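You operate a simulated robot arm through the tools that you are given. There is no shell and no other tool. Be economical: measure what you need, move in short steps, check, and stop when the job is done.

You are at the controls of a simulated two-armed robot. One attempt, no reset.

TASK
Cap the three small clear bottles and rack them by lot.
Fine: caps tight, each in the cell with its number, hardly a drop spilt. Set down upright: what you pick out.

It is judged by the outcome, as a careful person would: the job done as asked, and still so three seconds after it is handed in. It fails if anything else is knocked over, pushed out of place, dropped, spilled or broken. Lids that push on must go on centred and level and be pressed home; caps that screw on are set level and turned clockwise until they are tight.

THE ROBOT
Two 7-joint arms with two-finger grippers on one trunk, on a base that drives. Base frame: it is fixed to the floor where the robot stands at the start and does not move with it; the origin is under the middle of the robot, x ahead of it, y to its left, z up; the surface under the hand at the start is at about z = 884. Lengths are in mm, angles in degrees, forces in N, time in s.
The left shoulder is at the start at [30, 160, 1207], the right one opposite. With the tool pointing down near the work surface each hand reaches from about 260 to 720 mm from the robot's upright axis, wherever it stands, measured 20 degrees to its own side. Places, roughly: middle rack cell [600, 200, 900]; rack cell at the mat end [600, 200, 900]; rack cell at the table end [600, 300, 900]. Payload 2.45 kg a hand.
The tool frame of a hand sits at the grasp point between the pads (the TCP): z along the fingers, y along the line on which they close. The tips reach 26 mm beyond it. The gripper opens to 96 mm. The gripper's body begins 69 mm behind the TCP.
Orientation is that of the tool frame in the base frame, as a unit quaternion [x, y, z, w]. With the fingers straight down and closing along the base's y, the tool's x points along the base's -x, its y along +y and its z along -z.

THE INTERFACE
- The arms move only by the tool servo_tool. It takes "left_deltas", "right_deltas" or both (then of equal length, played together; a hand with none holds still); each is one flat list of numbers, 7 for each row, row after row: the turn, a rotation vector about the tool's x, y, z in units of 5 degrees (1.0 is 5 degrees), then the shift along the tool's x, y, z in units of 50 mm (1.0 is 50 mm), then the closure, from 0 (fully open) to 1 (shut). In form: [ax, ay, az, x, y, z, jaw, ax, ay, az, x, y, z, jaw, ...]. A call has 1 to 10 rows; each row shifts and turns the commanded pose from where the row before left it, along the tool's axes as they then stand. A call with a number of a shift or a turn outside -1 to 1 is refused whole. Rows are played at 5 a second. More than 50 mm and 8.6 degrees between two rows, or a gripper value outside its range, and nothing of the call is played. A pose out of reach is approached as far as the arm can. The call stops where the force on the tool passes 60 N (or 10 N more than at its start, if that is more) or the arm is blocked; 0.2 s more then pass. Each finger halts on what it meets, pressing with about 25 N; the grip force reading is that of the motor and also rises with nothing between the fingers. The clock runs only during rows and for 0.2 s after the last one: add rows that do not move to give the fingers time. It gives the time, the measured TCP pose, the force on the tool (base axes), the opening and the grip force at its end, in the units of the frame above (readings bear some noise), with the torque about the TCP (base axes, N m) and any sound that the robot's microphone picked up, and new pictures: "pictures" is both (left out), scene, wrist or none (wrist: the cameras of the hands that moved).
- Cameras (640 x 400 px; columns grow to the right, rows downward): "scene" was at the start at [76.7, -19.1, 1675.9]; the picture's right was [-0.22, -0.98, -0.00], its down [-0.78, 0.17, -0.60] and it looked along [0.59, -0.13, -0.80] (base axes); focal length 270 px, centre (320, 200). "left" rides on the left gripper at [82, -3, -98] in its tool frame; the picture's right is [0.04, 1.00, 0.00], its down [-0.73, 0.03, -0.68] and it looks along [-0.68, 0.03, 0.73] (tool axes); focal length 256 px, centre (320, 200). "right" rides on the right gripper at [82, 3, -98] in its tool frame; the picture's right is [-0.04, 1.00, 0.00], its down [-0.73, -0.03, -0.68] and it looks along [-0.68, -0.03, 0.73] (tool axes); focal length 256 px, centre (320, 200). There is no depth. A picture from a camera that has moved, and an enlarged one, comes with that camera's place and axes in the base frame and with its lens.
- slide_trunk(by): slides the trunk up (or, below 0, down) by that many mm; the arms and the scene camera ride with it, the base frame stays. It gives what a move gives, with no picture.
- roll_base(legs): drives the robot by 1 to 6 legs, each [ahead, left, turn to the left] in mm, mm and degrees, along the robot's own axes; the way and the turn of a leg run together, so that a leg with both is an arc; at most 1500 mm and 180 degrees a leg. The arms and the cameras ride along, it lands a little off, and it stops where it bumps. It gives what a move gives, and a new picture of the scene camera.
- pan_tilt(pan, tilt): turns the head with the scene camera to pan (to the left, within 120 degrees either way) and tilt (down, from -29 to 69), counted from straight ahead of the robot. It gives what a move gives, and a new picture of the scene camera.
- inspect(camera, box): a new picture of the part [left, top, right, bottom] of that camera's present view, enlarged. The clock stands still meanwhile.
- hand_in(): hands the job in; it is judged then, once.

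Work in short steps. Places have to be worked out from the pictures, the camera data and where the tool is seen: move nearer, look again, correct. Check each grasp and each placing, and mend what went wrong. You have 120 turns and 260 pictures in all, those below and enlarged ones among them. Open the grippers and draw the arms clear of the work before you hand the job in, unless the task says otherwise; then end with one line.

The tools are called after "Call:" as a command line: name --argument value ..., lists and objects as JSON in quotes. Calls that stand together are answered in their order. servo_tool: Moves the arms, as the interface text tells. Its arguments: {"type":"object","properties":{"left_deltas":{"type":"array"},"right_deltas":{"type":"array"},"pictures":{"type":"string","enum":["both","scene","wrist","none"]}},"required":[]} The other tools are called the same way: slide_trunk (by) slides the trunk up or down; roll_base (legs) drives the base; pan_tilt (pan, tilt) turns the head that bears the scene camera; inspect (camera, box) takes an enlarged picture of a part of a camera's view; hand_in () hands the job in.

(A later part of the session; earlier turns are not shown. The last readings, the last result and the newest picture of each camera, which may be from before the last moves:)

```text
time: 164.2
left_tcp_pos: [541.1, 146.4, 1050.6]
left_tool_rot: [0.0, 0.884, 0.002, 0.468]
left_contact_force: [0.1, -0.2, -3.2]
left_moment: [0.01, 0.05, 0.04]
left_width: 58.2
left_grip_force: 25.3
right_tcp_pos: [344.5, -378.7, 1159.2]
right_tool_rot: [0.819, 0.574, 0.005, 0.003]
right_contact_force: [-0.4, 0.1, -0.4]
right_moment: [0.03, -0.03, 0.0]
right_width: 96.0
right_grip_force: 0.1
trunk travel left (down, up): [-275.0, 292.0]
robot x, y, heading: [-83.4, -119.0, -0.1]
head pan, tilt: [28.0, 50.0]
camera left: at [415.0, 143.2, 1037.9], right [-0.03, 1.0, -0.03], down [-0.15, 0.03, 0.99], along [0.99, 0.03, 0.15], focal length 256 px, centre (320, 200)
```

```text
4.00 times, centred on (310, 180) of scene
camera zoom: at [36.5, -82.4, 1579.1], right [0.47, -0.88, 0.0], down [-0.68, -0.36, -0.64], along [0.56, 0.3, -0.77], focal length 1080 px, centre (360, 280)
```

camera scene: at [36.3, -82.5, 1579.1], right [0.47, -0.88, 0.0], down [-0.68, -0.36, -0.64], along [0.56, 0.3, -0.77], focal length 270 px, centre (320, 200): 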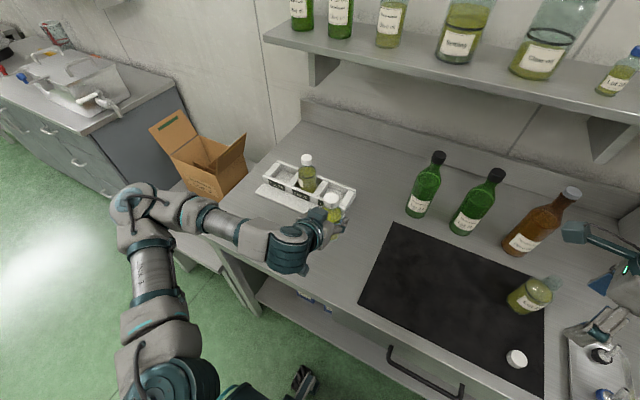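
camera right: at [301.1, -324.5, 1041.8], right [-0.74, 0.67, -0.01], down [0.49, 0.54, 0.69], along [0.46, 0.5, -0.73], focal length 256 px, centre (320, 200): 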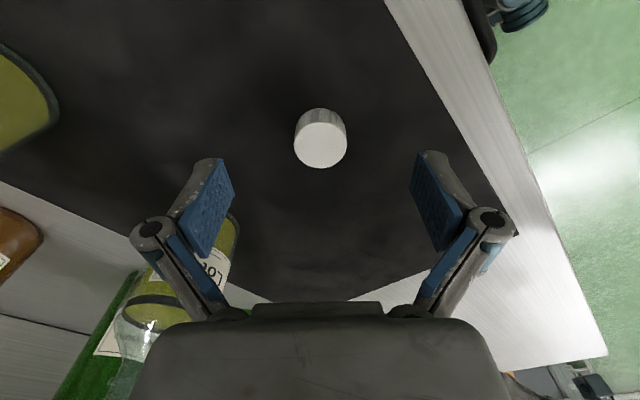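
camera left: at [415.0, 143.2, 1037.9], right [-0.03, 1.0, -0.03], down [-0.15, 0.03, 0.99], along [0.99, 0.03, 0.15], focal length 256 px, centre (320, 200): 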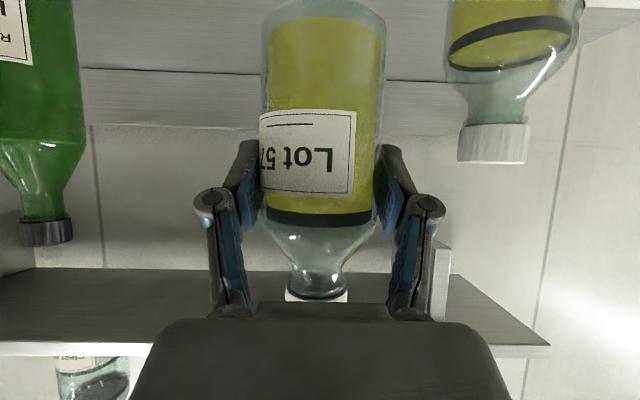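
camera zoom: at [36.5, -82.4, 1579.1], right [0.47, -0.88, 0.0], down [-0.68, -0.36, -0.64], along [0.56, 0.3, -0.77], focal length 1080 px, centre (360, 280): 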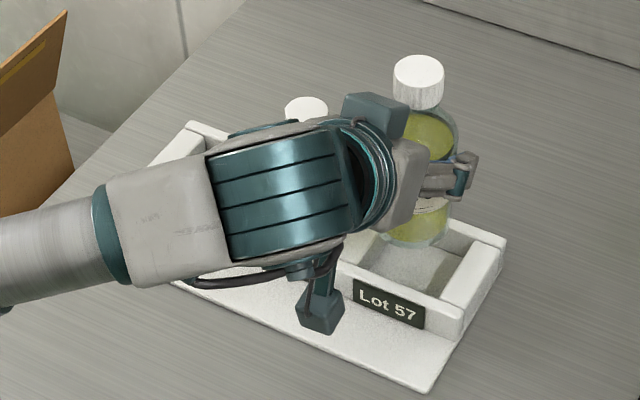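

Now I move over the Lot 57 cell and lower until just above the walls.

Call:
servo_tool --left_deltas '[0, 0, 0, -0.16, 0, 0.23, 1, 0, 0, 0, 0.18, 0, 0.13, 1, 0, 0, 0, 0.18, 0, 0.13, 1, 0, 0, 0, 0.18, 0, 0.13, 1, 0, 0, 0, 0, 0, 0, 1]' --pictures "none"

Call:
inspect --camera "left" --box '[160, 0, 480, 100]'

Call:
inspect --camera "scene" --box '[300, 150, 380, 210]'

```text
time: 165.4
left_tcp_pos: [556.0, 147.3, 1014.6]
left_tool_rot: [-0.002, 0.884, 0.003, 0.467]
left_contact_force: [0.1, 0.2, -3.4]
left_moment: [0.01, 0.0, -0.01]
left_width: 58.2
left_grip_force: 25.0
right_tcp_pos: [344.9, -378.4, 1159.4]
right_tool_rot: [0.818, 0.575, 0.004, 0.003]
right_contact_force: [0.7, -0.2, 0.5]
right_moment: [-0.03, -0.03, -0.02]
right_width: 95.7
right_grip_force: 0.1
trunk travel left (down, up): [-275.0, 292.0]
robot x, y, heading: [-78.5, -117.5, -0.0]
head pan, tilt: [28.0, 50.0]
```

```text
2.00 times, centred on (320, 50) of left
camera zoom: at [428.8, 143.0, 1002.7], right [-0.03, 1.0, -0.03], down [-0.15, 0.03, 0.99], along [0.99, 0.03, 0.15], focal length 512 px, centre (320, 500)
```

zoom: 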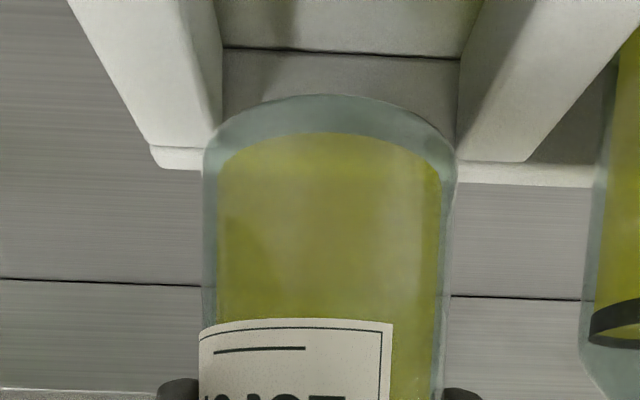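

```text
6.67 times, centred on (340, 180) of scene
camera zoom: at [36.8, -82.5, 1579.1], right [0.47, -0.88, 0.0], down [-0.68, -0.36, -0.64], along [0.56, 0.3, -0.77], focal length 1800 px, centre (187, 333)
```

zoom: 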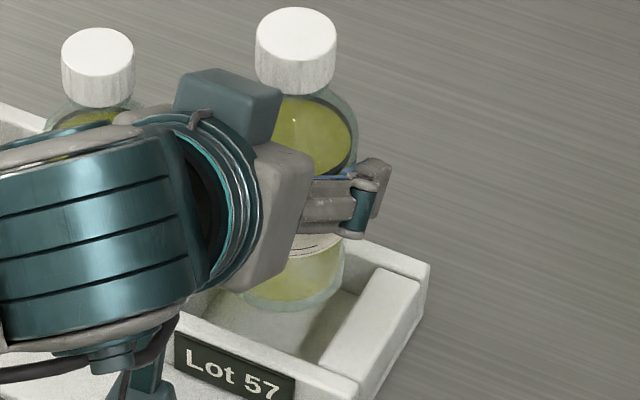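

The bottle needs about +2.5 mm in y and +5 mm in x. I correct and lower 16 mm, then check again.

Call:
servo_tool --left_deltas '[0, 0, 0, -0.057, 0.05, 0.082, 1, 0, 0, 0, 0.131, 0, 0.092, 1, 0, 0, 0, 0.131, 0, 0.092, 1, 0, 0, 0, 0, 0, 0, 1]' --pictures "none"

Call:
inspect --camera "left" --box '[160, 0, 480, 100]'

Call:
inspect --camera "scene" --box '[300, 150, 380, 210]'

```text
time: 166.4
left_tcp_pos: [560.3, 149.5, 997.0]
left_tool_rot: [-0.002, 0.885, 0.003, 0.466]
left_contact_force: [0.2, 0.1, -4.6]
left_moment: [-0.03, 0.0, -0.01]
left_width: 58.2
left_grip_force: 25.4
right_tcp_pos: [344.6, -378.4, 1158.6]
right_tool_rot: [0.819, 0.573, 0.004, 0.003]
right_contact_force: [0.1, -0.2, 0.0]
right_moment: [0.0, 0.03, 0.02]
right_width: 96.1
right_grip_force: 0.1
trunk travel left (down, up): [-275.0, 292.0]
robot x, y, heading: [-81.4, -121.0, -0.1]
head pan, tilt: [28.0, 50.0]
```

```text
2.00 times, centred on (320, 50) of left
camera zoom: at [433.3, 145.5, 986.2], right [-0.03, 1.0, -0.03], down [-0.15, 0.03, 0.99], along [0.99, 0.03, 0.15], focal length 512 px, centre (320, 500)
```

zoom: 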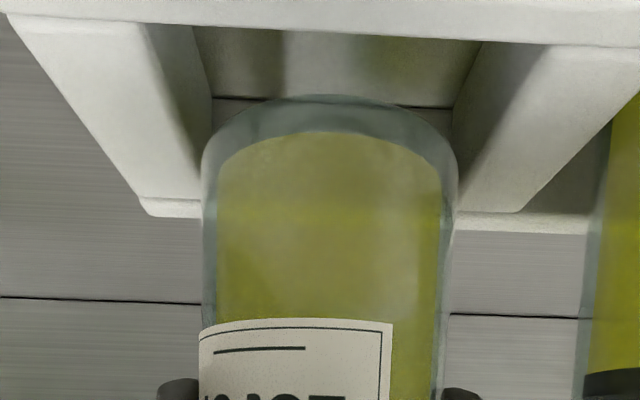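

```text
6.67 times, centred on (340, 180) of scene
camera zoom: at [37.1, -82.5, 1579.0], right [0.47, -0.88, 0.0], down [-0.68, -0.36, -0.64], along [0.56, 0.3, -0.77], focal length 1800 px, centre (187, 333)
```

zoom: 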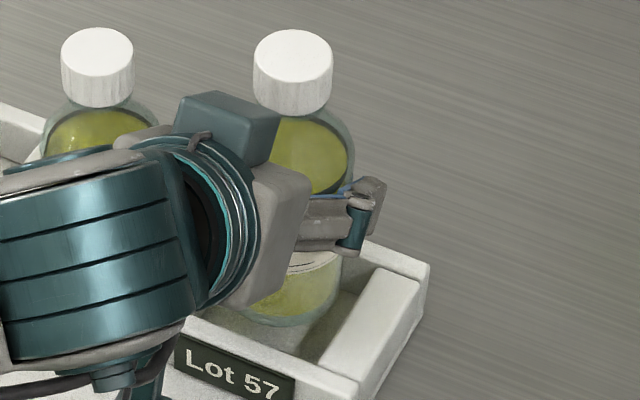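

Nicely centred. I lower in steps to the floor.

Call:
servo_tool --left_deltas '[0, 0, 0, 0.1, 0, 0.07, 1, 0, 0, 0, 0.1, 0, 0.07, 1, 0, 0, 0, 0, 0, 0, 1]' --pictures "none"

Call:
servo_tool --left_deltas '[0, 0, 0, 0.1, 0, 0.07, 1, 0, 0, 0, 0.1, 0, 0.07, 1, 0, 0, 0, 0, 0, 0, 1]' --pictures "none"

Call:
inspect --camera "scene" --box '[300, 150, 380, 210]'

Call:
servo_tool --left_deltas '[0, 0, 0, 0.06, 0, 0.042, 1, 0, 0, 0, 0, 0, 0, 1]' --pictures "none"

Call:
servo_tool --left_deltas '[0, 0, 0, 0.06, 0, 0.042, 1, 0, 0, 0, 0, 0, 0, 1]' --pictures "none"

```text
time: 167.2
left_tcp_pos: [561.0, 149.7, 986.0]
left_tool_rot: [-0.003, 0.885, 0.004, 0.466]
left_contact_force: [0.3, 0.1, -3.6]
left_moment: [-0.02, 0.04, 0.01]
left_width: 58.4
left_grip_force: 24.2
right_tcp_pos: [345.9, -378.2, 1158.9]
right_tool_rot: [0.818, 0.575, 0.004, 0.002]
right_contact_force: [-0.3, 0.6, 0.4]
right_moment: [0.04, -0.01, -0.01]
right_width: 96.0
right_grip_force: 0.1
trunk travel left (down, up): [-275.0, 292.0]
robot x, y, heading: [-76.4, -118.2, 0.3]
head pan, tilt: [28.0, 50.0]
```

```text
time: 168.0
left_tcp_pos: [561.0, 150.4, 972.1]
left_tool_rot: [-0.001, 0.885, 0.003, 0.466]
left_contact_force: [0.4, 0.7, -3.5]
left_moment: [0.01, 0.03, 0.05]
left_width: 58.1
left_grip_force: 24.6
right_tcp_pos: [344.5, -378.8, 1159.1]
right_tool_rot: [0.819, 0.574, 0.004, 0.002]
right_contact_force: [0.1, -0.5, 0.2]
right_moment: [-0.01, 0.01, 0.01]
right_width: 96.1
right_grip_force: 0.1
trunk travel left (down, up): [-275.0, 292.0]
robot x, y, heading: [-80.1, -120.4, 0.3]
head pan, tilt: [28.0, 50.0]
```

```text
6.67 times, centred on (340, 180) of scene
camera zoom: at [37.2, -82.5, 1579.0], right [0.47, -0.88, 0.0], down [-0.68, -0.36, -0.64], along [0.56, 0.3, -0.77], focal length 1800 px, centre (187, 333)
```

zoom: 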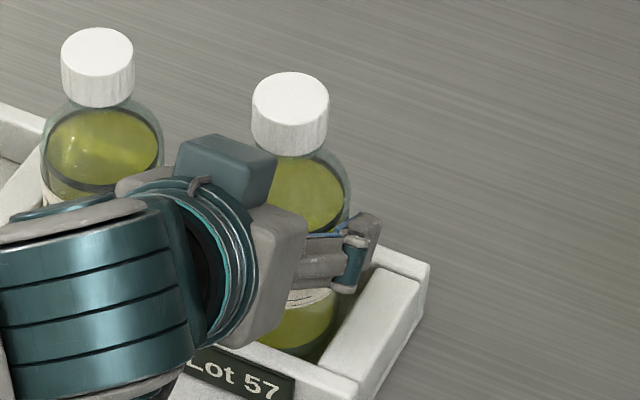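

```text
time: 168.6
left_tcp_pos: [561.0, 150.0, 969.0]
left_tool_rot: [-0.002, 0.885, 0.003, 0.466]
left_contact_force: [0.4, -0.5, -3.9]
left_moment: [0.01, 0.01, 0.01]
left_width: 58.4
left_grip_force: 24.6
right_tcp_pos: [345.8, -377.8, 1158.8]
right_tool_rot: [0.819, 0.574, 0.005, 0.002]
right_contact_force: [-0.3, -0.7, -0.8]
right_moment: [0.0, -0.01, 0.0]
right_width: 96.1
right_grip_force: 0.0
trunk travel left (down, up): [-275.0, 292.0]
robot x, y, heading: [-84.0, -119.9, -0.1]
head pan, tilt: [28.0, 50.0]
```

```text
time: 169.2
left_tcp_pos: [560.3, 149.8, 966.5]
left_tool_rot: [-0.001, 0.885, 0.003, 0.466]
left_contact_force: [0.1, -0.5, -3.4]
left_moment: [-0.01, 0.03, 0.01]
left_width: 58.0
left_grip_force: 25.6
right_tcp_pos: [344.8, -377.7, 1158.5]
right_tool_rot: [0.819, 0.574, 0.005, 0.002]
right_contact_force: [-0.9, -0.8, 0.6]
right_moment: [0.0, 0.0, -0.01]
right_width: 96.1
right_grip_force: 0.0
trunk travel left (down, up): [-275.0, 292.0]
robot x, y, heading: [-79.1, -121.9, -0.3]
head pan, tilt: [28.0, 50.0]
```

Still a few mm to go.

Call:
servo_tool --left_deltas '[0, 0, 0, 0.04, 0, 0.028, 1, 0, 0, 0, 0, 0, 0, 1]' --pictures "none"

Call:
servo_tool --left_deltas '[0, 0, 0, 0.04, 0, 0.028, 1, 0, 0, 0, 0, 0, 0, 1]' --pictures "none"

```text
time: 169.8
left_tcp_pos: [561.4, 149.3, 963.9]
left_tool_rot: [-0.001, 0.885, 0.002, 0.466]
left_contact_force: [-0.1, -0.4, -3.3]
left_moment: [0.0, 0.03, 0.02]
left_width: 58.1
left_grip_force: 24.6
right_tcp_pos: [345.7, -380.1, 1158.7]
right_tool_rot: [0.819, 0.574, 0.004, 0.003]
right_contact_force: [0.4, -0.2, -0.2]
right_moment: [0.0, 0.01, -0.02]
right_width: 96.1
right_grip_force: 0.1
trunk travel left (down, up): [-275.0, 292.0]
robot x, y, heading: [-83.3, -119.0, -0.0]
head pan, tilt: [28.0, 50.0]
```

```text
time: 170.4
left_tcp_pos: [561.6, 149.1, 961.1]
left_tool_rot: [-0.001, 0.885, 0.003, 0.466]
left_contact_force: [0.8, -0.4, -3.8]
left_moment: [-0.03, 0.05, 0.02]
left_width: 58.0
left_grip_force: 25.1
right_tcp_pos: [344.9, -379.2, 1160.0]
right_tool_rot: [0.819, 0.574, 0.004, 0.002]
right_contact_force: [0.4, 0.1, -0.3]
right_moment: [0.01, -0.02, -0.01]
right_width: 95.9
right_grip_force: 0.1
trunk travel left (down, up): [-275.0, 292.0]
robot x, y, heading: [-81.9, -120.4, 0.0]
head pan, tilt: [28.0, 50.0]
```

Call:
servo_tool --left_deltas '[0, 0, 0, 0.03, 0, 0.021, 1, 0, 0, 0, 0, 0, 0, 1]' --pictures "none"

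Call:
servo_tool --left_deltas '[0, 0, 0, 0.03, 0, 0.021, 1, 0, 0, 0, 0, 0, 0, 1]' --pictures "none"

Call:
inspect --camera "left" --box '[160, 0, 480, 160]'

```text
time: 171.0
left_tcp_pos: [560.5, 149.4, 961.5]
left_tool_rot: [-0.002, 0.884, 0.003, 0.468]
left_contact_force: [0.7, 0.7, 2.1]
left_moment: [0.02, 0.1, -0.02]
left_width: 58.0
left_grip_force: 24.3
right_tcp_pos: [345.9, -378.9, 1159.7]
right_tool_rot: [0.819, 0.574, 0.004, 0.002]
right_contact_force: [-0.2, -0.5, -0.7]
right_moment: [0.01, -0.03, 0.02]
right_width: 95.8
right_grip_force: 0.0
trunk travel left (down, up): [-275.0, 292.0]
robot x, y, heading: [-79.9, -115.2, -0.0]
head pan, tilt: [28.0, 50.0]
```

```text
time: 171.6
left_tcp_pos: [561.9, 149.6, 961.1]
left_tool_rot: [-0.001, 0.883, 0.002, 0.47]
left_contact_force: [3.2, 3.9, 13.7]
left_moment: [0.1, 0.14, -0.06]
left_width: 58.3
left_grip_force: 25.2
right_tcp_pos: [343.9, -379.0, 1159.3]
right_tool_rot: [0.818, 0.575, 0.005, 0.003]
right_contact_force: [0.4, -0.2, 0.3]
right_moment: [0.0, -0.01, 0.01]
right_width: 96.1
right_grip_force: 0.0
trunk travel left (down, up): [-275.0, 292.0]
robot x, y, heading: [-81.5, -119.8, 0.2]
head pan, tilt: [28.0, 50.0]
```

```text
2.00 times, centred on (320, 80) of left
camera zoom: at [434.2, 145.5, 949.1], right [-0.03, 1.0, -0.03], down [-0.15, 0.02, 0.99], along [0.99, 0.03, 0.15], focal length 512 px, centre (320, 440)
```

zoom: 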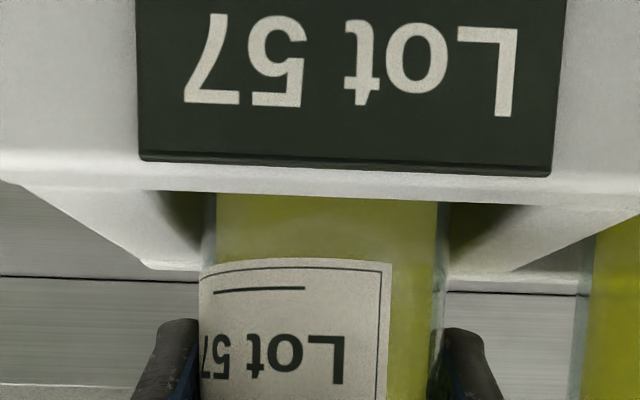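

Seated at +17 N. I ease up, open only partway (bottle 72 is beside it), and back out.

Call:
servo_tool --left_deltas '[0, 0, 0, -0.03, 0, -0.021, 1, 0, 0, 0, 0, 0, 0, 0.6, 0, 0, 0, 0, 0, 0, 0.18, 0, 0, 0, 0, 0, 0, 0.18, 0, 0, 0, 0, 0, 0, 0.18, 0, 0, 0, 0.25, 0, -0.35, 0.18, 0, 0, 0, 0.4, 0, -0.58, 0.18, 0, 0, 0, 0.459, 0, -0.655, 0.18, 0, 0, 0, 0.2, 0, -0.8, 0]' --pictures "scene"

Call:
inspect --camera "scene" --box '[260, 140, 380, 220]'

```text
time: 173.6
left_tcp_pos: [422.4, 147.5, 975.4]
left_tool_rot: [-0.001, 0.884, 0.003, 0.467]
left_contact_force: [-0.3, 0.8, 0.0]
left_moment: [-0.01, 0.01, -0.01]
left_width: 96.0
left_grip_force: 0.0
right_tcp_pos: [342.2, -378.7, 1159.7]
right_tool_rot: [0.819, 0.574, 0.004, 0.004]
right_contact_force: [0.0, 0.8, 0.5]
right_moment: [0.01, -0.02, -0.02]
right_width: 96.1
right_grip_force: 0.1
trunk travel left (down, up): [-275.0, 292.0]
robot x, y, heading: [-81.6, -118.2, 0.1]
head pan, tilt: [28.0, 50.0]
camera scene: at [33.6, -82.4, 1579.4], right [0.47, -0.88, 0.0], down [-0.68, -0.36, -0.64], along [0.57, 0.3, -0.77], focal length 270 px, centre (320, 200)
```

scene: 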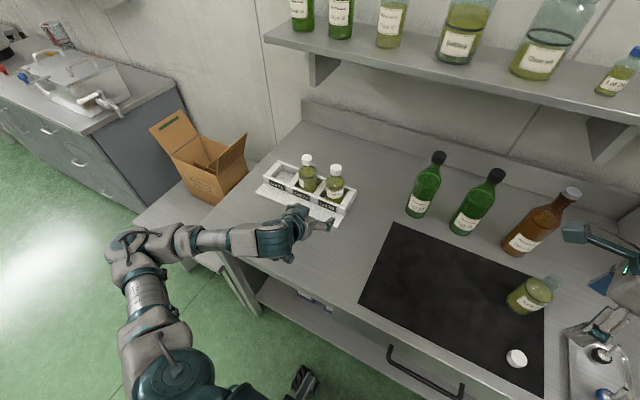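

```text
5.00 times, centred on (320, 180) of scene
camera zoom: at [33.6, -82.4, 1579.4], right [0.47, -0.88, 0.0], down [-0.68, -0.36, -0.64], along [0.57, 0.3, -0.77], focal length 1350 px, centre (320, 300)
```

zoom: 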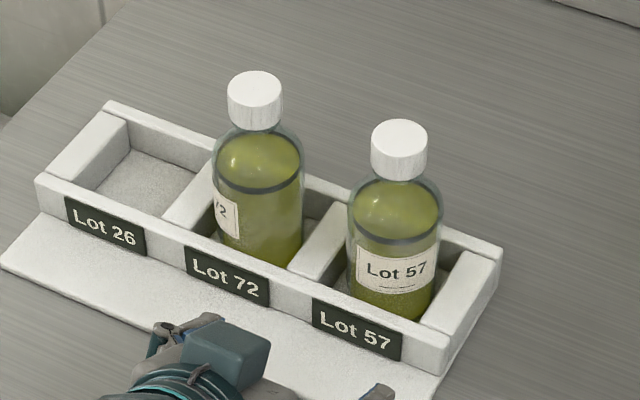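

Both are racked well. For the last bottle I shift the base 130 mm further right and let it settle.

Call:
roll_base --legs '[[0, -130, 0]]'

Call:
pan_tilt --pan -8 --tilt 56

Call:
servo_tool --left_deltas '[0, 0, 0, 0, 0, 0, 0, 0, 0, 0, 0, 0, 0, 0, 0, 0, 0, 0, 0, 0, 0, 0, 0, 0, 0, 0, 0, 0, 0, 0, 0, 0, 0, 0, 0]' --pictures "scene"

```text
time: 174.9
left_tcp_pos: [425.8, 58.9, 963.5]
left_tool_rot: [-0.009, 0.885, -0.011, 0.466]
left_contact_force: [-1.2, 3.2, -0.7]
left_moment: [-0.16, -0.03, -0.2]
left_width: 95.9
left_grip_force: 0.0
right_tcp_pos: [344.5, -461.2, 1166.2]
right_tool_rot: [0.818, 0.575, -0.006, 0.018]
right_contact_force: [0.4, 1.8, 0.3]
right_moment: [-0.16, 0.02, 0.0]
right_width: 95.9
right_grip_force: 0.1
trunk travel left (down, up): [-275.0, 292.0]
robot x, y, heading: [-81.3, -241.1, -0.2]
head pan, tilt: [28.0, 50.0]
camera scene: at [36.2, -146.7, 1576.6], right [0.47, -0.88, 0.03], down [-0.68, -0.38, -0.63], along [0.56, 0.27, -0.78], focal length 270 px, centre (320, 200)
```

scene: 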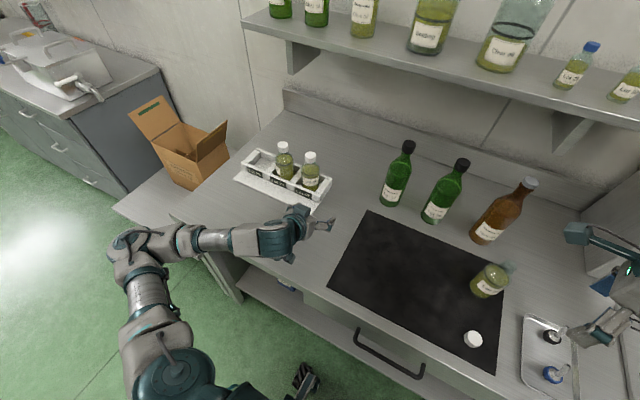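

```text
time: 175.9
left_tcp_pos: [423.5, 27.2, 973.4]
left_tool_rot: [0.0, 0.885, 0.004, 0.466]
left_contact_force: [0.7, 0.7, -0.2]
left_moment: [-0.01, 0.0, -0.02]
left_width: 96.4
left_grip_force: 0.0
right_tcp_pos: [342.8, -501.0, 1159.5]
right_tool_rot: [0.818, 0.575, 0.005, 0.003]
right_contact_force: [1.1, -0.6, -0.8]
right_moment: [0.03, 0.04, 0.01]
right_width: 95.8
right_grip_force: 0.0
trunk travel left (down, up): [-275.0, 292.0]
robot x, y, heading: [-84.2, -240.0, -0.1]
head pan, tilt: [-8.0, 56.0]
camera scene: at [39.0, -225.2, 1571.2], right [-0.14, -0.99, 0.02], down [-0.82, 0.1, -0.56], along [0.55, -0.09, -0.83], focal length 270 px, centre (320, 200)
```

scene: 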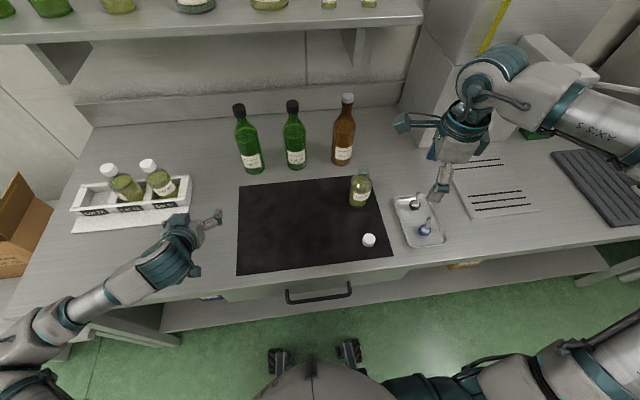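

```text
time: 177.1
left_tcp_pos: [422.4, 0.5, 980.2]
left_tool_rot: [0.006, 0.884, 0.012, 0.468]
left_contact_force: [0.7, -2.0, 0.1]
left_moment: [0.09, 0.03, 0.14]
left_width: 95.9
left_grip_force: 0.1
right_tcp_pos: [341.9, -529.3, 1154.4]
right_tool_rot: [0.819, 0.574, 0.011, -0.005]
right_contact_force: [-0.2, -0.6, -0.1]
right_moment: [0.06, -0.02, -0.01]
right_width: 95.9
right_grip_force: 0.0
trunk travel left (down, up): [-275.0, 292.0]
robot x, y, heading: [-81.1, -245.8, -0.1]
head pan, tilt: [-8.0, 56.0]
camera scene: at [37.8, -292.7, 1570.7], right [-0.14, -0.99, -0.02], down [-0.82, 0.13, -0.55], along [0.55, -0.06, -0.83], focal length 270 px, centre (320, 200)
```

scene: 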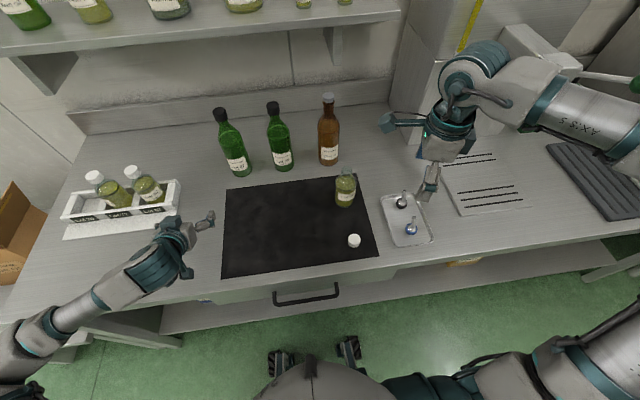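

The body sways slowly after a drive; I use the settling time to rewind the right wrist and yaw the left hand.

Call:
servo_tool --left_deltas '[0.819, 0, 0.574, 0, 0, 0, 0, 0.819, 0, 0.574, 0, 0, 0, 0, 0.819, 0, 0.574, 0, 0, 0, 0, 0.819, 0, 0.574, 0, 0, 0, 0, 0.819, 0, 0.574, 0, 0, 0, 0, 0.819, 0, 0.574, 0, 0, 0, 0, 0.819, 0, 0.574, 0, 0, 0, 0, 0.819, 0, 0.574, 0, 0, 0, 0, 0, 0, 0, 0, 0, 0, 0, 0, 0, 0, 0, 0, 0, 0]' --right_deltas '[0, 0, -1, 0, 0, 0, 0, 0, 0, -1, 0, 0, 0, 0, 0, 0, -1, 0, 0, 0, 0, 0, 0, -1, 0, 0, 0, 0, 0, 0, -1, 0, 0, 0, 0, 0, 0, -1, 0, 0, 0, 0, 0, 0, -1, 0, 0, 0, 0, 0, 0, -1, 0, 0, 0, 0, 0, 0, -1, 0, 0, 0, 0, 0, 0, -1, 0, 0, 0, 0]' --pictures "none"

Call:
servo_tool --right_deltas '[0, 0, -1, 0, 0, 0, 0, 0, 0, -1, 0, 0, 0, 0, 0, 0, -1, 0, 0, 0, 0, 0, 0, -1, 0, 0, 0, 0, 0, 0, -1, 0, 0, 0, 0, 0, 0, -1, 0, 0, 0, 0, 0, 0, -1, 0, 0, 0, 0, 0, 0, -1, 0, 0, 0, 0, 0, 0, -1, 0, 0, 0, 0, 0, 0, -1, 0, 0, 0, 0]' --pictures "none"

Call:
servo_tool --right_deltas '[0, 0, -1, 0, 0, 0, 0, 0, 0, -1, 0, 0, 0, 0, 0, 0, -1, 0, 0, 0, 0, 0, 0, -1, 0, 0, 0, 0, 0, 0, 0, 0, 0, 0, 0, 0, 0, 0, 0, 0, 0, 0]' --pictures "none"

```text
time: 179.3
left_tcp_pos: [422.4, 39.7, 970.9]
left_tool_rot: [0.295, 0.835, -0.152, 0.44]
left_contact_force: [0.5, 0.2, -0.5]
left_moment: [-0.07, -0.05, -0.05]
left_width: 96.0
left_grip_force: 0.1
left hand out of reach, approached as far as the arm can: row 8
right_tcp_pos: [340.9, -481.1, 1161.9]
right_tool_rot: [0.497, 0.868, -0.003, 0.009]
right_contact_force: [0.0, 0.5, -0.5]
right_moment: [-0.04, 0.02, 0.01]
right_width: 96.4
right_grip_force: 0.0
trunk travel left (down, up): [-275.0, 292.0]
robot x, y, heading: [-78.6, -234.6, 0.3]
head pan, tilt: [-8.0, 56.0]
```

```text
time: 181.5
left_tcp_pos: [423.7, 7.2, 977.6]
left_tool_rot: [0.301, 0.836, -0.141, 0.437]
left_contact_force: [-0.2, -0.7, 0.2]
left_moment: [0.0, 0.01, 0.04]
left_width: 96.0
left_grip_force: 0.1
right_tcp_pos: [342.1, -517.3, 1155.0]
right_tool_rot: [0.085, 0.996, 0.006, 0.006]
right_contact_force: [0.0, -0.3, -0.5]
right_moment: [0.03, -0.01, 0.0]
right_width: 95.9
right_grip_force: 0.1
trunk travel left (down, up): [-275.0, 292.0]
robot x, y, heading: [-82.8, -239.3, -0.1]
head pan, tilt: [-8.0, 56.0]
```

```text
time: 182.9
left_tcp_pos: [424.0, 25.9, 974.7]
left_tool_rot: [0.296, 0.835, -0.147, 0.44]
left_contact_force: [0.6, 0.6, -0.9]
left_moment: [-0.02, -0.03, -0.05]
left_width: 96.1
left_grip_force: 0.1
right_tcp_pos: [341.3, -497.2, 1159.6]
right_tool_rot: [-0.09, 0.996, -0.002, 0.006]
right_contact_force: [0.4, -0.3, 0.0]
right_moment: [0.0, -0.02, 0.01]
right_width: 95.8
right_grip_force: 0.1
trunk travel left (down, up): [-275.0, 292.0]
robot x, y, heading: [-81.0, -239.4, -0.1]
head pan, tilt: [-8.0, 56.0]
```

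Sway is decaying. I continue winding to -50° and wait for it to settle.

Call:
servo_tool --right_deltas '[0, 0, -1, 0, 0, 0, 0, 0, 0, -1, 0, 0, 0, 0, 0, 0, -1, 0, 0, 0, 0, 0, 0, -1, 0, 0, 0, 0, 0, 0, -1, 0, 0, 0, 0, 0, 0, -1, 0, 0, 0, 0, 0, 0, -1, 0, 0, 0, 0, 0, 0, -1, 0, 0, 0, 0, 0, 0, 0, 0, 0, 0, 0, 0, 0, 0, 0, 0, 0, 0]' --pictures "none"

Call:
servo_tool --right_deltas '[0, 0, 0, 0, 0, 0, 0, 0, 0, 0, 0, 0, 0, 0, 0, 0, 0, 0, 0, 0, 0, 0, 0, 0, 0, 0, 0, 0, 0, 0, 0, 0, 0, 0, 0, 0, 0, 0, 0, 0, 0, 0, 0, 0, 0, 0, 0, 0, 0, 0, 0, 0, 0, 0, 0, 0, 0, 0, 0, 0, 0, 0, 0, 0, 0, 0, 0, 0, 0, 0]' --pictures "none"

Call:
servo_tool --right_deltas '[0, 0, 0, 0, 0, 0, 0, 0, 0, 0, 0, 0, 0, 0, 0, 0, 0, 0, 0, 0, 0, 0, 0, 0, 0, 0, 0, 0, 0, 0, 0, 0, 0, 0, 0]' --pictures "wrist"

```text
time: 185.1
left_tcp_pos: [423.2, 18.0, 976.8]
left_tool_rot: [0.298, 0.836, -0.144, 0.438]
left_contact_force: [0.0, 0.4, 0.0]
left_moment: [0.0, 0.03, -0.02]
left_width: 96.2
left_grip_force: 0.0
right_tcp_pos: [340.7, -504.6, 1159.0]
right_tool_rot: [-0.423, 0.906, -0.001, 0.006]
right_contact_force: [0.0, -0.9, -0.5]
right_moment: [-0.03, 0.01, -0.03]
right_width: 96.1
right_grip_force: 0.0
trunk travel left (down, up): [-275.0, 292.0]
robot x, y, heading: [-81.8, -238.3, 0.1]
head pan, tilt: [-8.0, 56.0]
```

```text
time: 187.3
left_tcp_pos: [423.2, 22.5, 974.6]
left_tool_rot: [0.298, 0.835, -0.146, 0.438]
left_contact_force: [0.3, -0.8, -0.3]
left_moment: [0.02, 0.01, 0.04]
left_width: 95.8
left_grip_force: 0.1
right_tcp_pos: [341.9, -500.2, 1159.5]
right_tool_rot: [-0.423, 0.906, -0.003, 0.006]
right_contact_force: [-0.9, -0.4, 0.3]
right_moment: [0.01, 0.01, 0.0]
right_width: 96.1
right_grip_force: 0.0
trunk travel left (down, up): [-275.0, 292.0]
robot x, y, heading: [-81.9, -237.0, 0.1]
head pan, tilt: [-8.0, 56.0]
```

```text
time: 188.5
left_tcp_pos: [422.1, 20.7, 975.7]
left_tool_rot: [0.298, 0.835, -0.146, 0.438]
left_contact_force: [-0.9, 0.0, 0.3]
left_moment: [0.03, 0.01, -0.01]
left_width: 95.8
left_grip_force: 0.1
right_tcp_pos: [341.5, -500.8, 1159.1]
right_tool_rot: [-0.423, 0.906, -0.002, 0.006]
right_contact_force: [-0.2, -0.4, 0.7]
right_moment: [0.01, 0.02, 0.01]
right_width: 95.9
right_grip_force: 0.1
trunk travel left (down, up): [-275.0, 292.0]
robot x, y, heading: [-79.6, -239.1, -0.1]
head pan, tilt: [-8.0, 56.0]
camera right: at [285.1, -561.5, 1256.2], right [-0.74, 0.67, -0.01], down [0.48, 0.54, 0.69], along [0.47, 0.5, -0.73], focal length 256 px, centre (320, 200)
```

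right: 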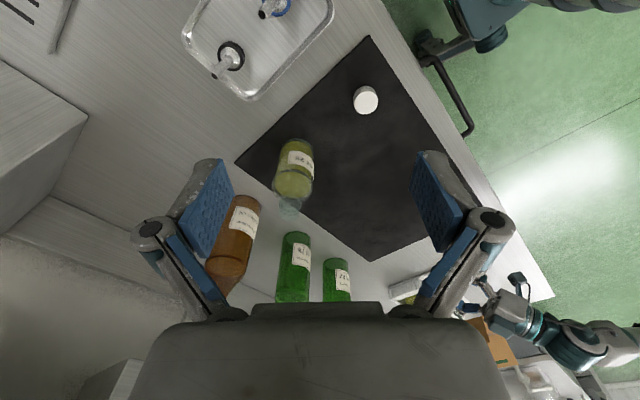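

Settled. I bring the right hand over the last cap at about (337,-415).

Call:
servo_tool --right_deltas '[0, 0, 0, -0.212, 0.198, 0.663, 0, 0, 0, 0, -0.212, 0.198, 0.663, 0, 0, 0, 0, -0.212, 0.198, 0.663, 0, 0, 0, 0, -0.212, 0.198, 0.663, 0, 0, 0, 0, -0.212, 0.198, 0.663, 0, 0, 0, 0, -0.212, 0.198, 0.663, 0, 0, 0, 0, 0, 0, 0, 0]' --pictures "none"

Call:
inspect --camera "right" --box '[220, 60, 420, 200]'

```text
time: 190.1
left_tcp_pos: [423.4, 20.6, 975.3]
left_tool_rot: [0.298, 0.835, -0.146, 0.439]
left_contact_force: [-0.4, 0.1, -0.1]
left_moment: [0.0, -0.01, -0.02]
left_width: 96.0
left_grip_force: 0.0
right_tcp_pos: [339.8, -415.5, 961.6]
right_tool_rot: [-0.425, 0.905, -0.002, 0.006]
right_contact_force: [-0.1, 0.4, 0.4]
right_moment: [0.0, -0.01, -0.04]
right_width: 96.3
right_grip_force: 0.0
trunk travel left (down, up): [-275.0, 292.0]
robot x, y, heading: [-81.9, -238.5, 0.0]
head pan, tilt: [-8.0, 56.0]
```

```text
2.86 times, centred on (320, 130) of right
camera zoom: at [284.4, -475.1, 1058.2], right [-0.74, 0.67, -0.01], down [0.48, 0.54, 0.69], along [0.46, 0.5, -0.73], focal length 731 px, centre (320, 400)
```

zoom: 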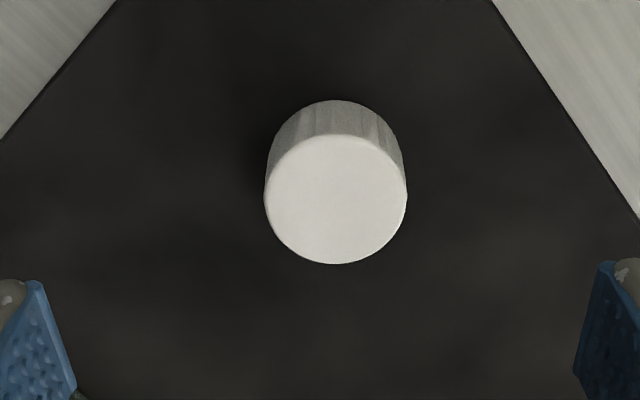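

I correct by 3.3 mm, descend, grip and lift the cap.

Call:
servo_tool --right_deltas '[0, 0, 0, -0.014, 0.066, 0, 0, 0, 0, 0, 0, 0, 0.48, 0, 0, 0, 0, 0, 0, 0.46, 0, 0, 0, 0, 0, 0, 0, 0, 0, 0, 0, 0, 0, 0, 1, 0, 0, 0, 0, 0, 0, 1, 0, 0, 0, 0, 0, 0, 1]' --pictures "none"

Call:
servo_tool --right_deltas '[0, 0, 0, 0, 0, -0.9, 1, 0, 0, 0, 0, 0, -0.9, 1, 0, 0, 0, 0, 0, -0.9, 1, 0, 0, 0, 0, 0, -0.9, 1, 0, 0, 0, 0, 0, -0.4, 1, 0, 0, 0, 0, 0, 0, 1]' --pictures "none"

Call:
inspect --camera "right" --box '[220, 60, 420, 200]'

```text
time: 191.7
left_tcp_pos: [423.3, 20.7, 974.6]
left_tool_rot: [0.297, 0.835, -0.146, 0.439]
left_contact_force: [1.1, 0.5, -0.2]
left_moment: [-0.01, 0.0, -0.03]
left_width: 95.8
left_grip_force: 0.1
right_tcp_pos: [339.4, -411.7, 915.8]
right_tool_rot: [-0.424, 0.906, -0.002, 0.006]
right_contact_force: [-0.4, -0.1, 1.9]
right_moment: [0.0, 0.0, 0.0]
right_width: 32.2
right_grip_force: 24.8
trunk travel left (down, up): [-275.0, 292.0]
robot x, y, heading: [-77.0, -238.9, -0.1]
head pan, tilt: [-8.0, 56.0]
```

```text
time: 193.1
left_tcp_pos: [423.7, 22.5, 975.3]
left_tool_rot: [0.298, 0.835, -0.146, 0.439]
left_contact_force: [1.0, -0.2, 0.2]
left_moment: [-0.02, 0.0, -0.02]
left_width: 96.1
left_grip_force: 0.1
right_tcp_pos: [337.0, -410.0, 1115.7]
right_tool_rot: [-0.425, 0.905, -0.002, 0.006]
right_contact_force: [0.0, 0.5, 0.0]
right_moment: [0.0, 0.0, 0.01]
right_width: 32.1
right_grip_force: 24.7
trunk travel left (down, up): [-275.0, 292.0]
robot x, y, heading: [-80.1, -239.8, 0.1]
head pan, tilt: [-8.0, 56.0]
```

```text
2.86 times, centred on (320, 130) of right
camera zoom: at [281.1, -470.4, 1212.7], right [-0.74, 0.67, -0.01], down [0.48, 0.54, 0.69], along [0.46, 0.5, -0.73], focal length 731 px, centre (320, 400)
```

zoom: 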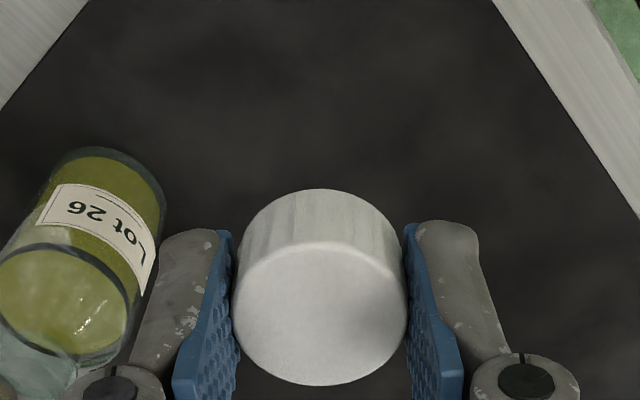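

Lot 26 is confirmed on the label. The left hand now goes to its standoff before that bottle.

Call:
servo_tool --left_deltas '[0, 0, 0, -0.211, -0.657, 0.406, 0, 0, 0, 0, -0.211, -0.657, 0.406, 0, 0, 0, 0, -0.211, -0.657, 0.406, 0, 0, 0, 0, -0.211, -0.657, 0.406, 0, 0, 0, 0, -0.211, -0.657, 0.406, 0, 0, 0, 0, -0.211, -0.657, 0.406, 0, 0, 0, 0, -0.211, -0.657, 0.406, 0, 0, 0, 0, -0.211, -0.657, 0.406, 0, 0, 0, 0, -0.211, -0.657, 0.406, 0, 0, 0, 0, 0, 0, 0, 0]' --pictures "none"

Call:
inspect --camera "left" --box '[200, 40, 440, 300]'

```text
time: 195.3
left_tcp_pos: [389.5, -336.7, 944.4]
left_tool_rot: [0.304, 0.833, -0.15, 0.437]
left_contact_force: [0.3, -1.0, 0.5]
left_moment: [0.02, -0.01, -0.04]
left_width: 96.1
left_grip_force: 0.0
right_tcp_pos: [337.0, -412.1, 1115.9]
right_tool_rot: [-0.424, 0.906, -0.001, 0.008]
right_contact_force: [0.2, -0.2, -0.5]
right_moment: [0.04, -0.01, 0.05]
right_width: 32.5
right_grip_force: 25.1
trunk travel left (down, up): [-275.0, 292.0]
robot x, y, heading: [-81.6, -236.9, 0.0]
head pan, tilt: [-8.0, 56.0]
```

```text
1.54 times, centred on (320, 170) of left
camera zoom: at [290.7, -258.7, 934.6], right [0.62, 0.79, -0.02], down [-0.1, 0.1, 0.99], along [0.78, -0.61, 0.14], focal length 394 px, centre (320, 246)
```

zoom: 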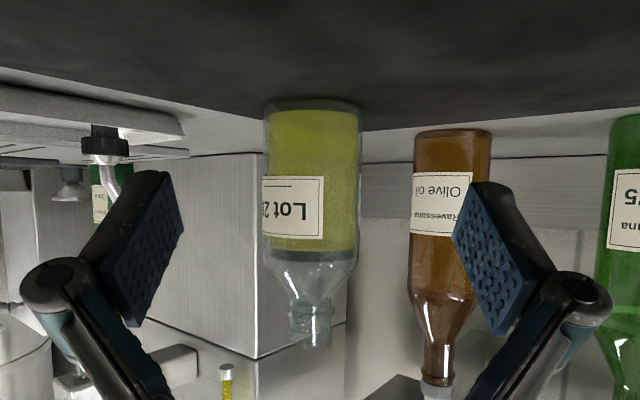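

Bottle 26's axis is at (474,-408). I advance and grip.

Call:
servo_tool --left_deltas '[0, 0, 0, -0.297, -0.002, 0.334, 0, 0, 0, 0, -0.297, -0.002, 0.334, 0, 0, 0, 0, -0.297, -0.002, 0.334, 0, 0, 0, 0, -0.297, -0.002, 0.334, 0, 0, 0, 0, -0.297, -0.002, 0.334, 0, 0, 0, 0, 0, 0, 0, 0, 0, 0, 0, 0, 0, 0, 0.3, 0, 0, 0, 0, 0, 0, 0.4, 0, 0, 0, 0, 0, 0, 1, 0, 0, 0, 0, 0, 0, 1]' --pictures "wrist"

```text
time: 197.5
left_tcp_pos: [476.4, -409.4, 957.7]
left_tool_rot: [0.304, 0.833, -0.15, 0.438]
left_contact_force: [-2.4, -2.5, 0.8]
left_moment: [-0.22, 0.22, -0.02]
left_width: 58.3
left_grip_force: 24.8
right_tcp_pos: [335.9, -412.3, 1114.6]
right_tool_rot: [-0.424, 0.906, -0.001, 0.006]
right_contact_force: [0.1, 0.3, -0.5]
right_moment: [0.0, -0.02, -0.01]
right_width: 32.2
right_grip_force: 25.6
trunk travel left (down, up): [-275.0, 292.0]
robot x, y, heading: [-78.6, -240.3, -0.1]
head pan, tilt: [-8.0, 56.0]
camera left: at [375.9, -331.2, 947.5], right [0.62, 0.78, -0.02], down [-0.1, 0.1, 0.99], along [0.78, -0.61, 0.14], focal length 256 px, centre (320, 200)
```

left: 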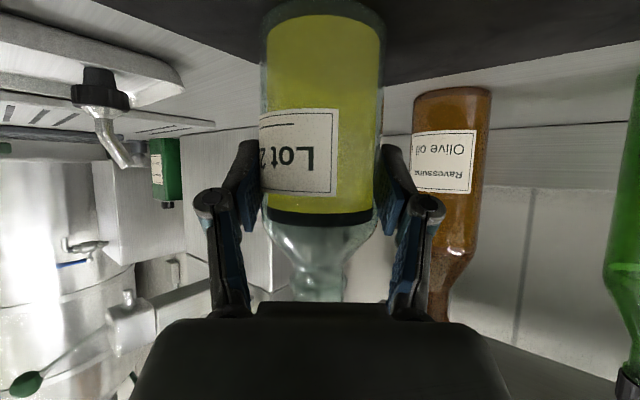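

Gripped. I carry it to the meeting point (385,-403) and set it on the mat.

Call:
servo_tool --left_deltas '[0, 0, 0, -0.164, 0, -0.115, 1, 0, 0, 0, 0, 0, 0, 1, 0, 0, 0, 0.1055, -0.135, -0.1505, 1, 0, 0, 0, 0.1055, -0.135, -0.1505, 1, 0, 0, 0, 0.1055, -0.135, -0.1505, 1, 0, 0, 0, 0.1055, -0.135, -0.1505, 1, 0, 0, 0, 0.1055, -0.135, -0.1505, 1, 0, 0, 0, 0.1055, -0.135, -0.1505, 1, 0, 0, 0, 0.1055, -0.135, -0.1505, 1, 0, 0, 0, 0.1055, -0.135, -0.1505, 1]' --pictures "none"

Call:
servo_tool --left_deltas '[0, 0, 0, 0.08, 0, 0.055, 1, 0, 0, 0, 0.08, 0, 0.055, 1, 0, 0, 0, 0, 0, 0, 1]' --pictures "none"

Call:
inspect --camera "left" --box '[220, 80, 420, 320]'

```text
time: 199.7
left_tcp_pos: [385.7, -405.0, 966.0]
left_tool_rot: [0.305, 0.832, -0.151, 0.438]
left_contact_force: [-0.4, 0.3, -3.0]
left_moment: [0.02, 0.02, 0.04]
left_width: 58.6
left_grip_force: 24.6
right_tcp_pos: [336.6, -412.3, 1115.0]
right_tool_rot: [-0.424, 0.906, -0.001, 0.006]
right_contact_force: [0.2, 0.3, -1.4]
right_moment: [0.02, 0.01, 0.01]
right_width: 32.1
right_grip_force: 25.4
trunk travel left (down, up): [-275.0, 292.0]
robot x, y, heading: [-79.8, -238.5, -0.4]
head pan, tilt: [-8.0, 56.0]
```

```text
time: 200.5
left_tcp_pos: [386.4, -402.8, 958.6]
left_tool_rot: [0.303, 0.832, -0.15, 0.439]
left_contact_force: [1.6, -0.1, 10.7]
left_moment: [-0.02, 0.28, 0.05]
left_width: 58.5
left_grip_force: 24.7
right_tcp_pos: [337.0, -411.5, 1115.3]
right_tool_rot: [-0.425, 0.905, -0.002, 0.007]
right_contact_force: [0.0, -0.6, 0.2]
right_moment: [-0.01, 0.0, 0.0]
right_width: 32.0
right_grip_force: 25.4
trunk travel left (down, up): [-275.0, 292.0]
robot x, y, heading: [-79.6, -240.7, -0.0]
head pan, tilt: [-8.0, 56.0]
```

```text
1.67 times, centred on (320, 200) of left
camera zoom: at [286.1, -325.9, 947.0], right [0.62, 0.79, -0.02], down [-0.1, 0.1, 0.99], along [0.78, -0.61, 0.14], focal length 427 px, centre (320, 200)
```

zoom: 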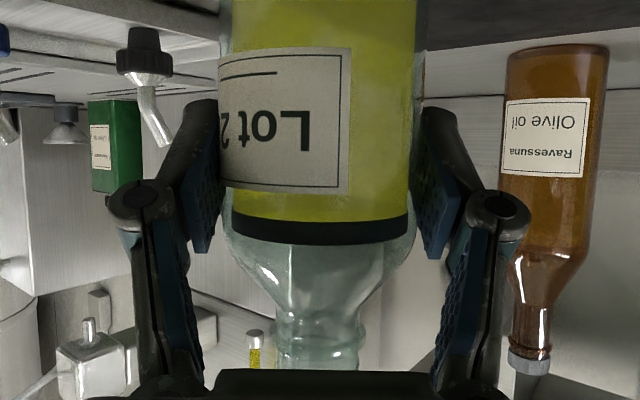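

Now I move the cap over the neck and check the alignment.

Call:
servo_tool --right_deltas '[0, 0, 0, -0.249, -0.237, 0, 1, 0, 0, 0, -0.249, -0.237, 0, 1, 0, 0, 0, -0.249, -0.237, 0, 1, 0, 0, 0, 0, 0, 0.4, 1, 0, 0, 0, 0, 0, 0.4, 1, 0, 0, 0, 0, 0, 0, 1]' --pictures "none"

Call:
inspect --camera "right" --box '[220, 60, 420, 200]'

```text
time: 201.9
left_tcp_pos: [385.5, -403.2, 954.0]
left_tool_rot: [0.304, 0.833, -0.15, 0.438]
left_contact_force: [3.8, -1.1, 10.0]
left_moment: [-0.37, -0.2, 0.09]
left_width: 58.4
left_grip_force: 25.2
right_tcp_pos: [387.2, -407.7, 1072.3]
right_tool_rot: [-0.424, 0.906, -0.001, 0.006]
right_contact_force: [0.6, 0.4, 0.1]
right_moment: [0.0, 0.01, -0.04]
right_width: 32.0
right_grip_force: 25.3
trunk travel left (down, up): [-275.0, 292.0]
robot x, y, heading: [-84.0, -238.2, 0.0]
head pan, tilt: [-8.0, 56.0]
```

```text
2.86 times, centred on (320, 130) of right
camera zoom: at [331.6, -467.6, 1170.6], right [-0.74, 0.67, -0.01], down [0.48, 0.54, 0.69], along [0.46, 0.51, -0.73], focal length 731 px, centre (320, 400)
```

zoom: 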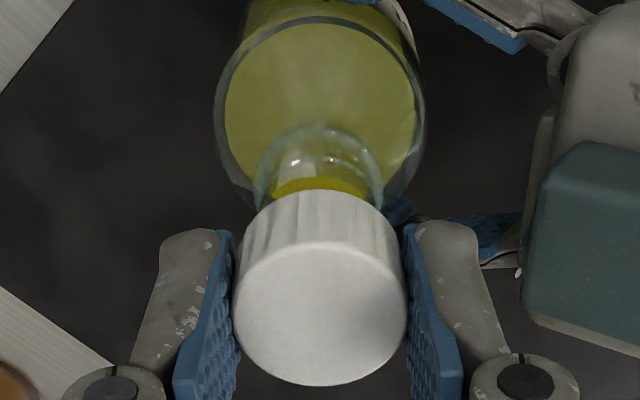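

Laterally aligned, and depth matches the good relation from the previous bottle. I lower gently.

Call:
servo_tool --right_deltas '[0, 0, 0, 0, 0, 0.26, 1, 0, 0, 0, 0, 0, 0.06, 1, 0, 0, 0, 0, 0, 0.06, 1, 0, 0, 0, 0, 0, 0, 1]' --pictures "none"

Call:
inspect --camera "left" --box '[250, 220, 390, 320]'

```text
time: 202.9
left_tcp_pos: [384.8, -404.1, 956.4]
left_tool_rot: [0.306, 0.833, -0.15, 0.437]
left_contact_force: [0.9, -1.5, 5.3]
left_moment: [0.34, -0.24, 0.09]
left_width: 58.6
left_grip_force: 25.6
right_tcp_pos: [387.6, -407.1, 1053.3]
right_tool_rot: [-0.423, 0.906, -0.002, 0.005]
right_contact_force: [2.4, 5.4, 1.2]
right_moment: [0.21, -0.1, -0.02]
right_width: 32.2
right_grip_force: 25.1
trunk travel left (down, up): [-275.0, 292.0]
robot x, y, heading: [-83.2, -239.2, 0.1]
head pan, tilt: [-8.0, 56.0]
```

```text
4.00 times, centred on (320, 270) of left
camera zoom: at [285.1, -325.7, 945.4], right [0.62, 0.78, -0.01], down [-0.1, 0.1, 0.99], along [0.78, -0.61, 0.14], focal length 1024 px, centre (320, -80)
```

zoom: 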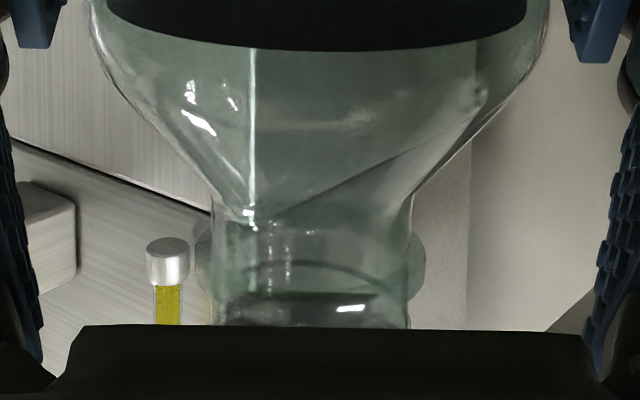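

It slides on cleanly. I nudge 1 mm, lower 6 mm more, and start turning.

Call:
servo_tool --right_deltas '[0, 0, 0, -0.018, 0, 0.06, 1, 0, 0, 0, 0, 0, 0.06, 1, 0, 0, 1, 0, 0, 0.01, 1, 0, 0, 1, 0, 0, 0.01, 1, 0, 0, 1, 0, 0, 0.01, 1, 0, 0, 1, 0, 0, 0.008, 1, 0, 0, 1, 0, 0, 0.006, 1, 0, 0, 1, 0, 0, 0.006, 1, 0, 0, 1, 0, 0, 0.006, 1, 0, 0, 1, 0, 0, 0.006, 1]' --pictures "none"

Call:
inspect --camera "left" --box '[250, 220, 390, 320]'

Call:
inspect --camera "right" --box '[220, 60, 420, 200]'

```text
time: 205.1
left_tcp_pos: [385.9, -405.4, 955.9]
left_tool_rot: [0.303, 0.833, -0.15, 0.438]
left_contact_force: [-3.6, -0.9, -0.8]
left_moment: [0.02, 0.13, -0.06]
left_width: 58.3
left_grip_force: 24.8
right_tcp_pos: [388.2, -407.3, 1046.4]
right_tool_rot: [-0.088, 0.996, 0.0, 0.007]
right_contact_force: [2.0, 1.3, 0.7]
right_moment: [0.03, -0.03, 0.04]
right_width: 32.2
right_grip_force: 25.0
trunk travel left (down, up): [-275.0, 292.0]
robot x, y, heading: [-84.2, -241.1, 0.2]
head pan, tilt: [-8.0, 56.0]
```

```text
4.00 times, centred on (320, 270) of left
camera zoom: at [286.0, -326.0, 945.2], right [0.62, 0.79, -0.02], down [-0.1, 0.1, 0.99], along [0.78, -0.61, 0.14], focal length 1024 px, centre (320, -80)
```

zoom: 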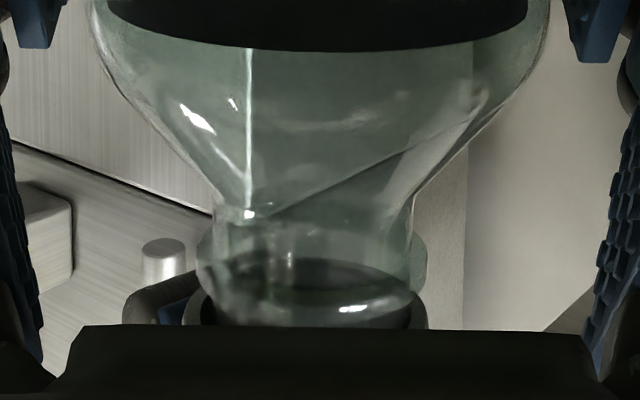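

```text
2.86 times, centred on (320, 130) of right
camera zoom: at [306.1, -417.9, 1142.7], right [-0.14, 0.99, 0.0], down [0.72, 0.1, 0.69], along [0.68, 0.09, -0.73], focal length 731 px, centre (320, 400)
```

zoom: 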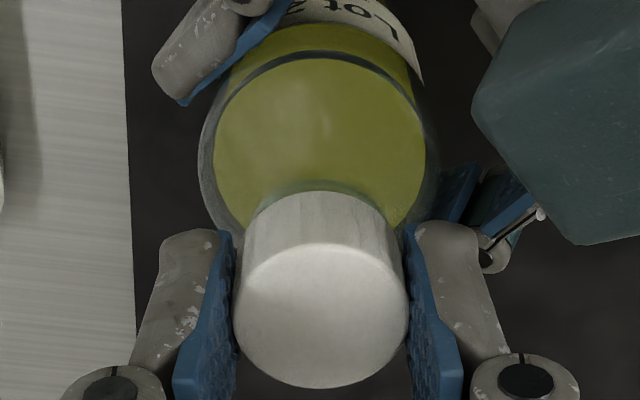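

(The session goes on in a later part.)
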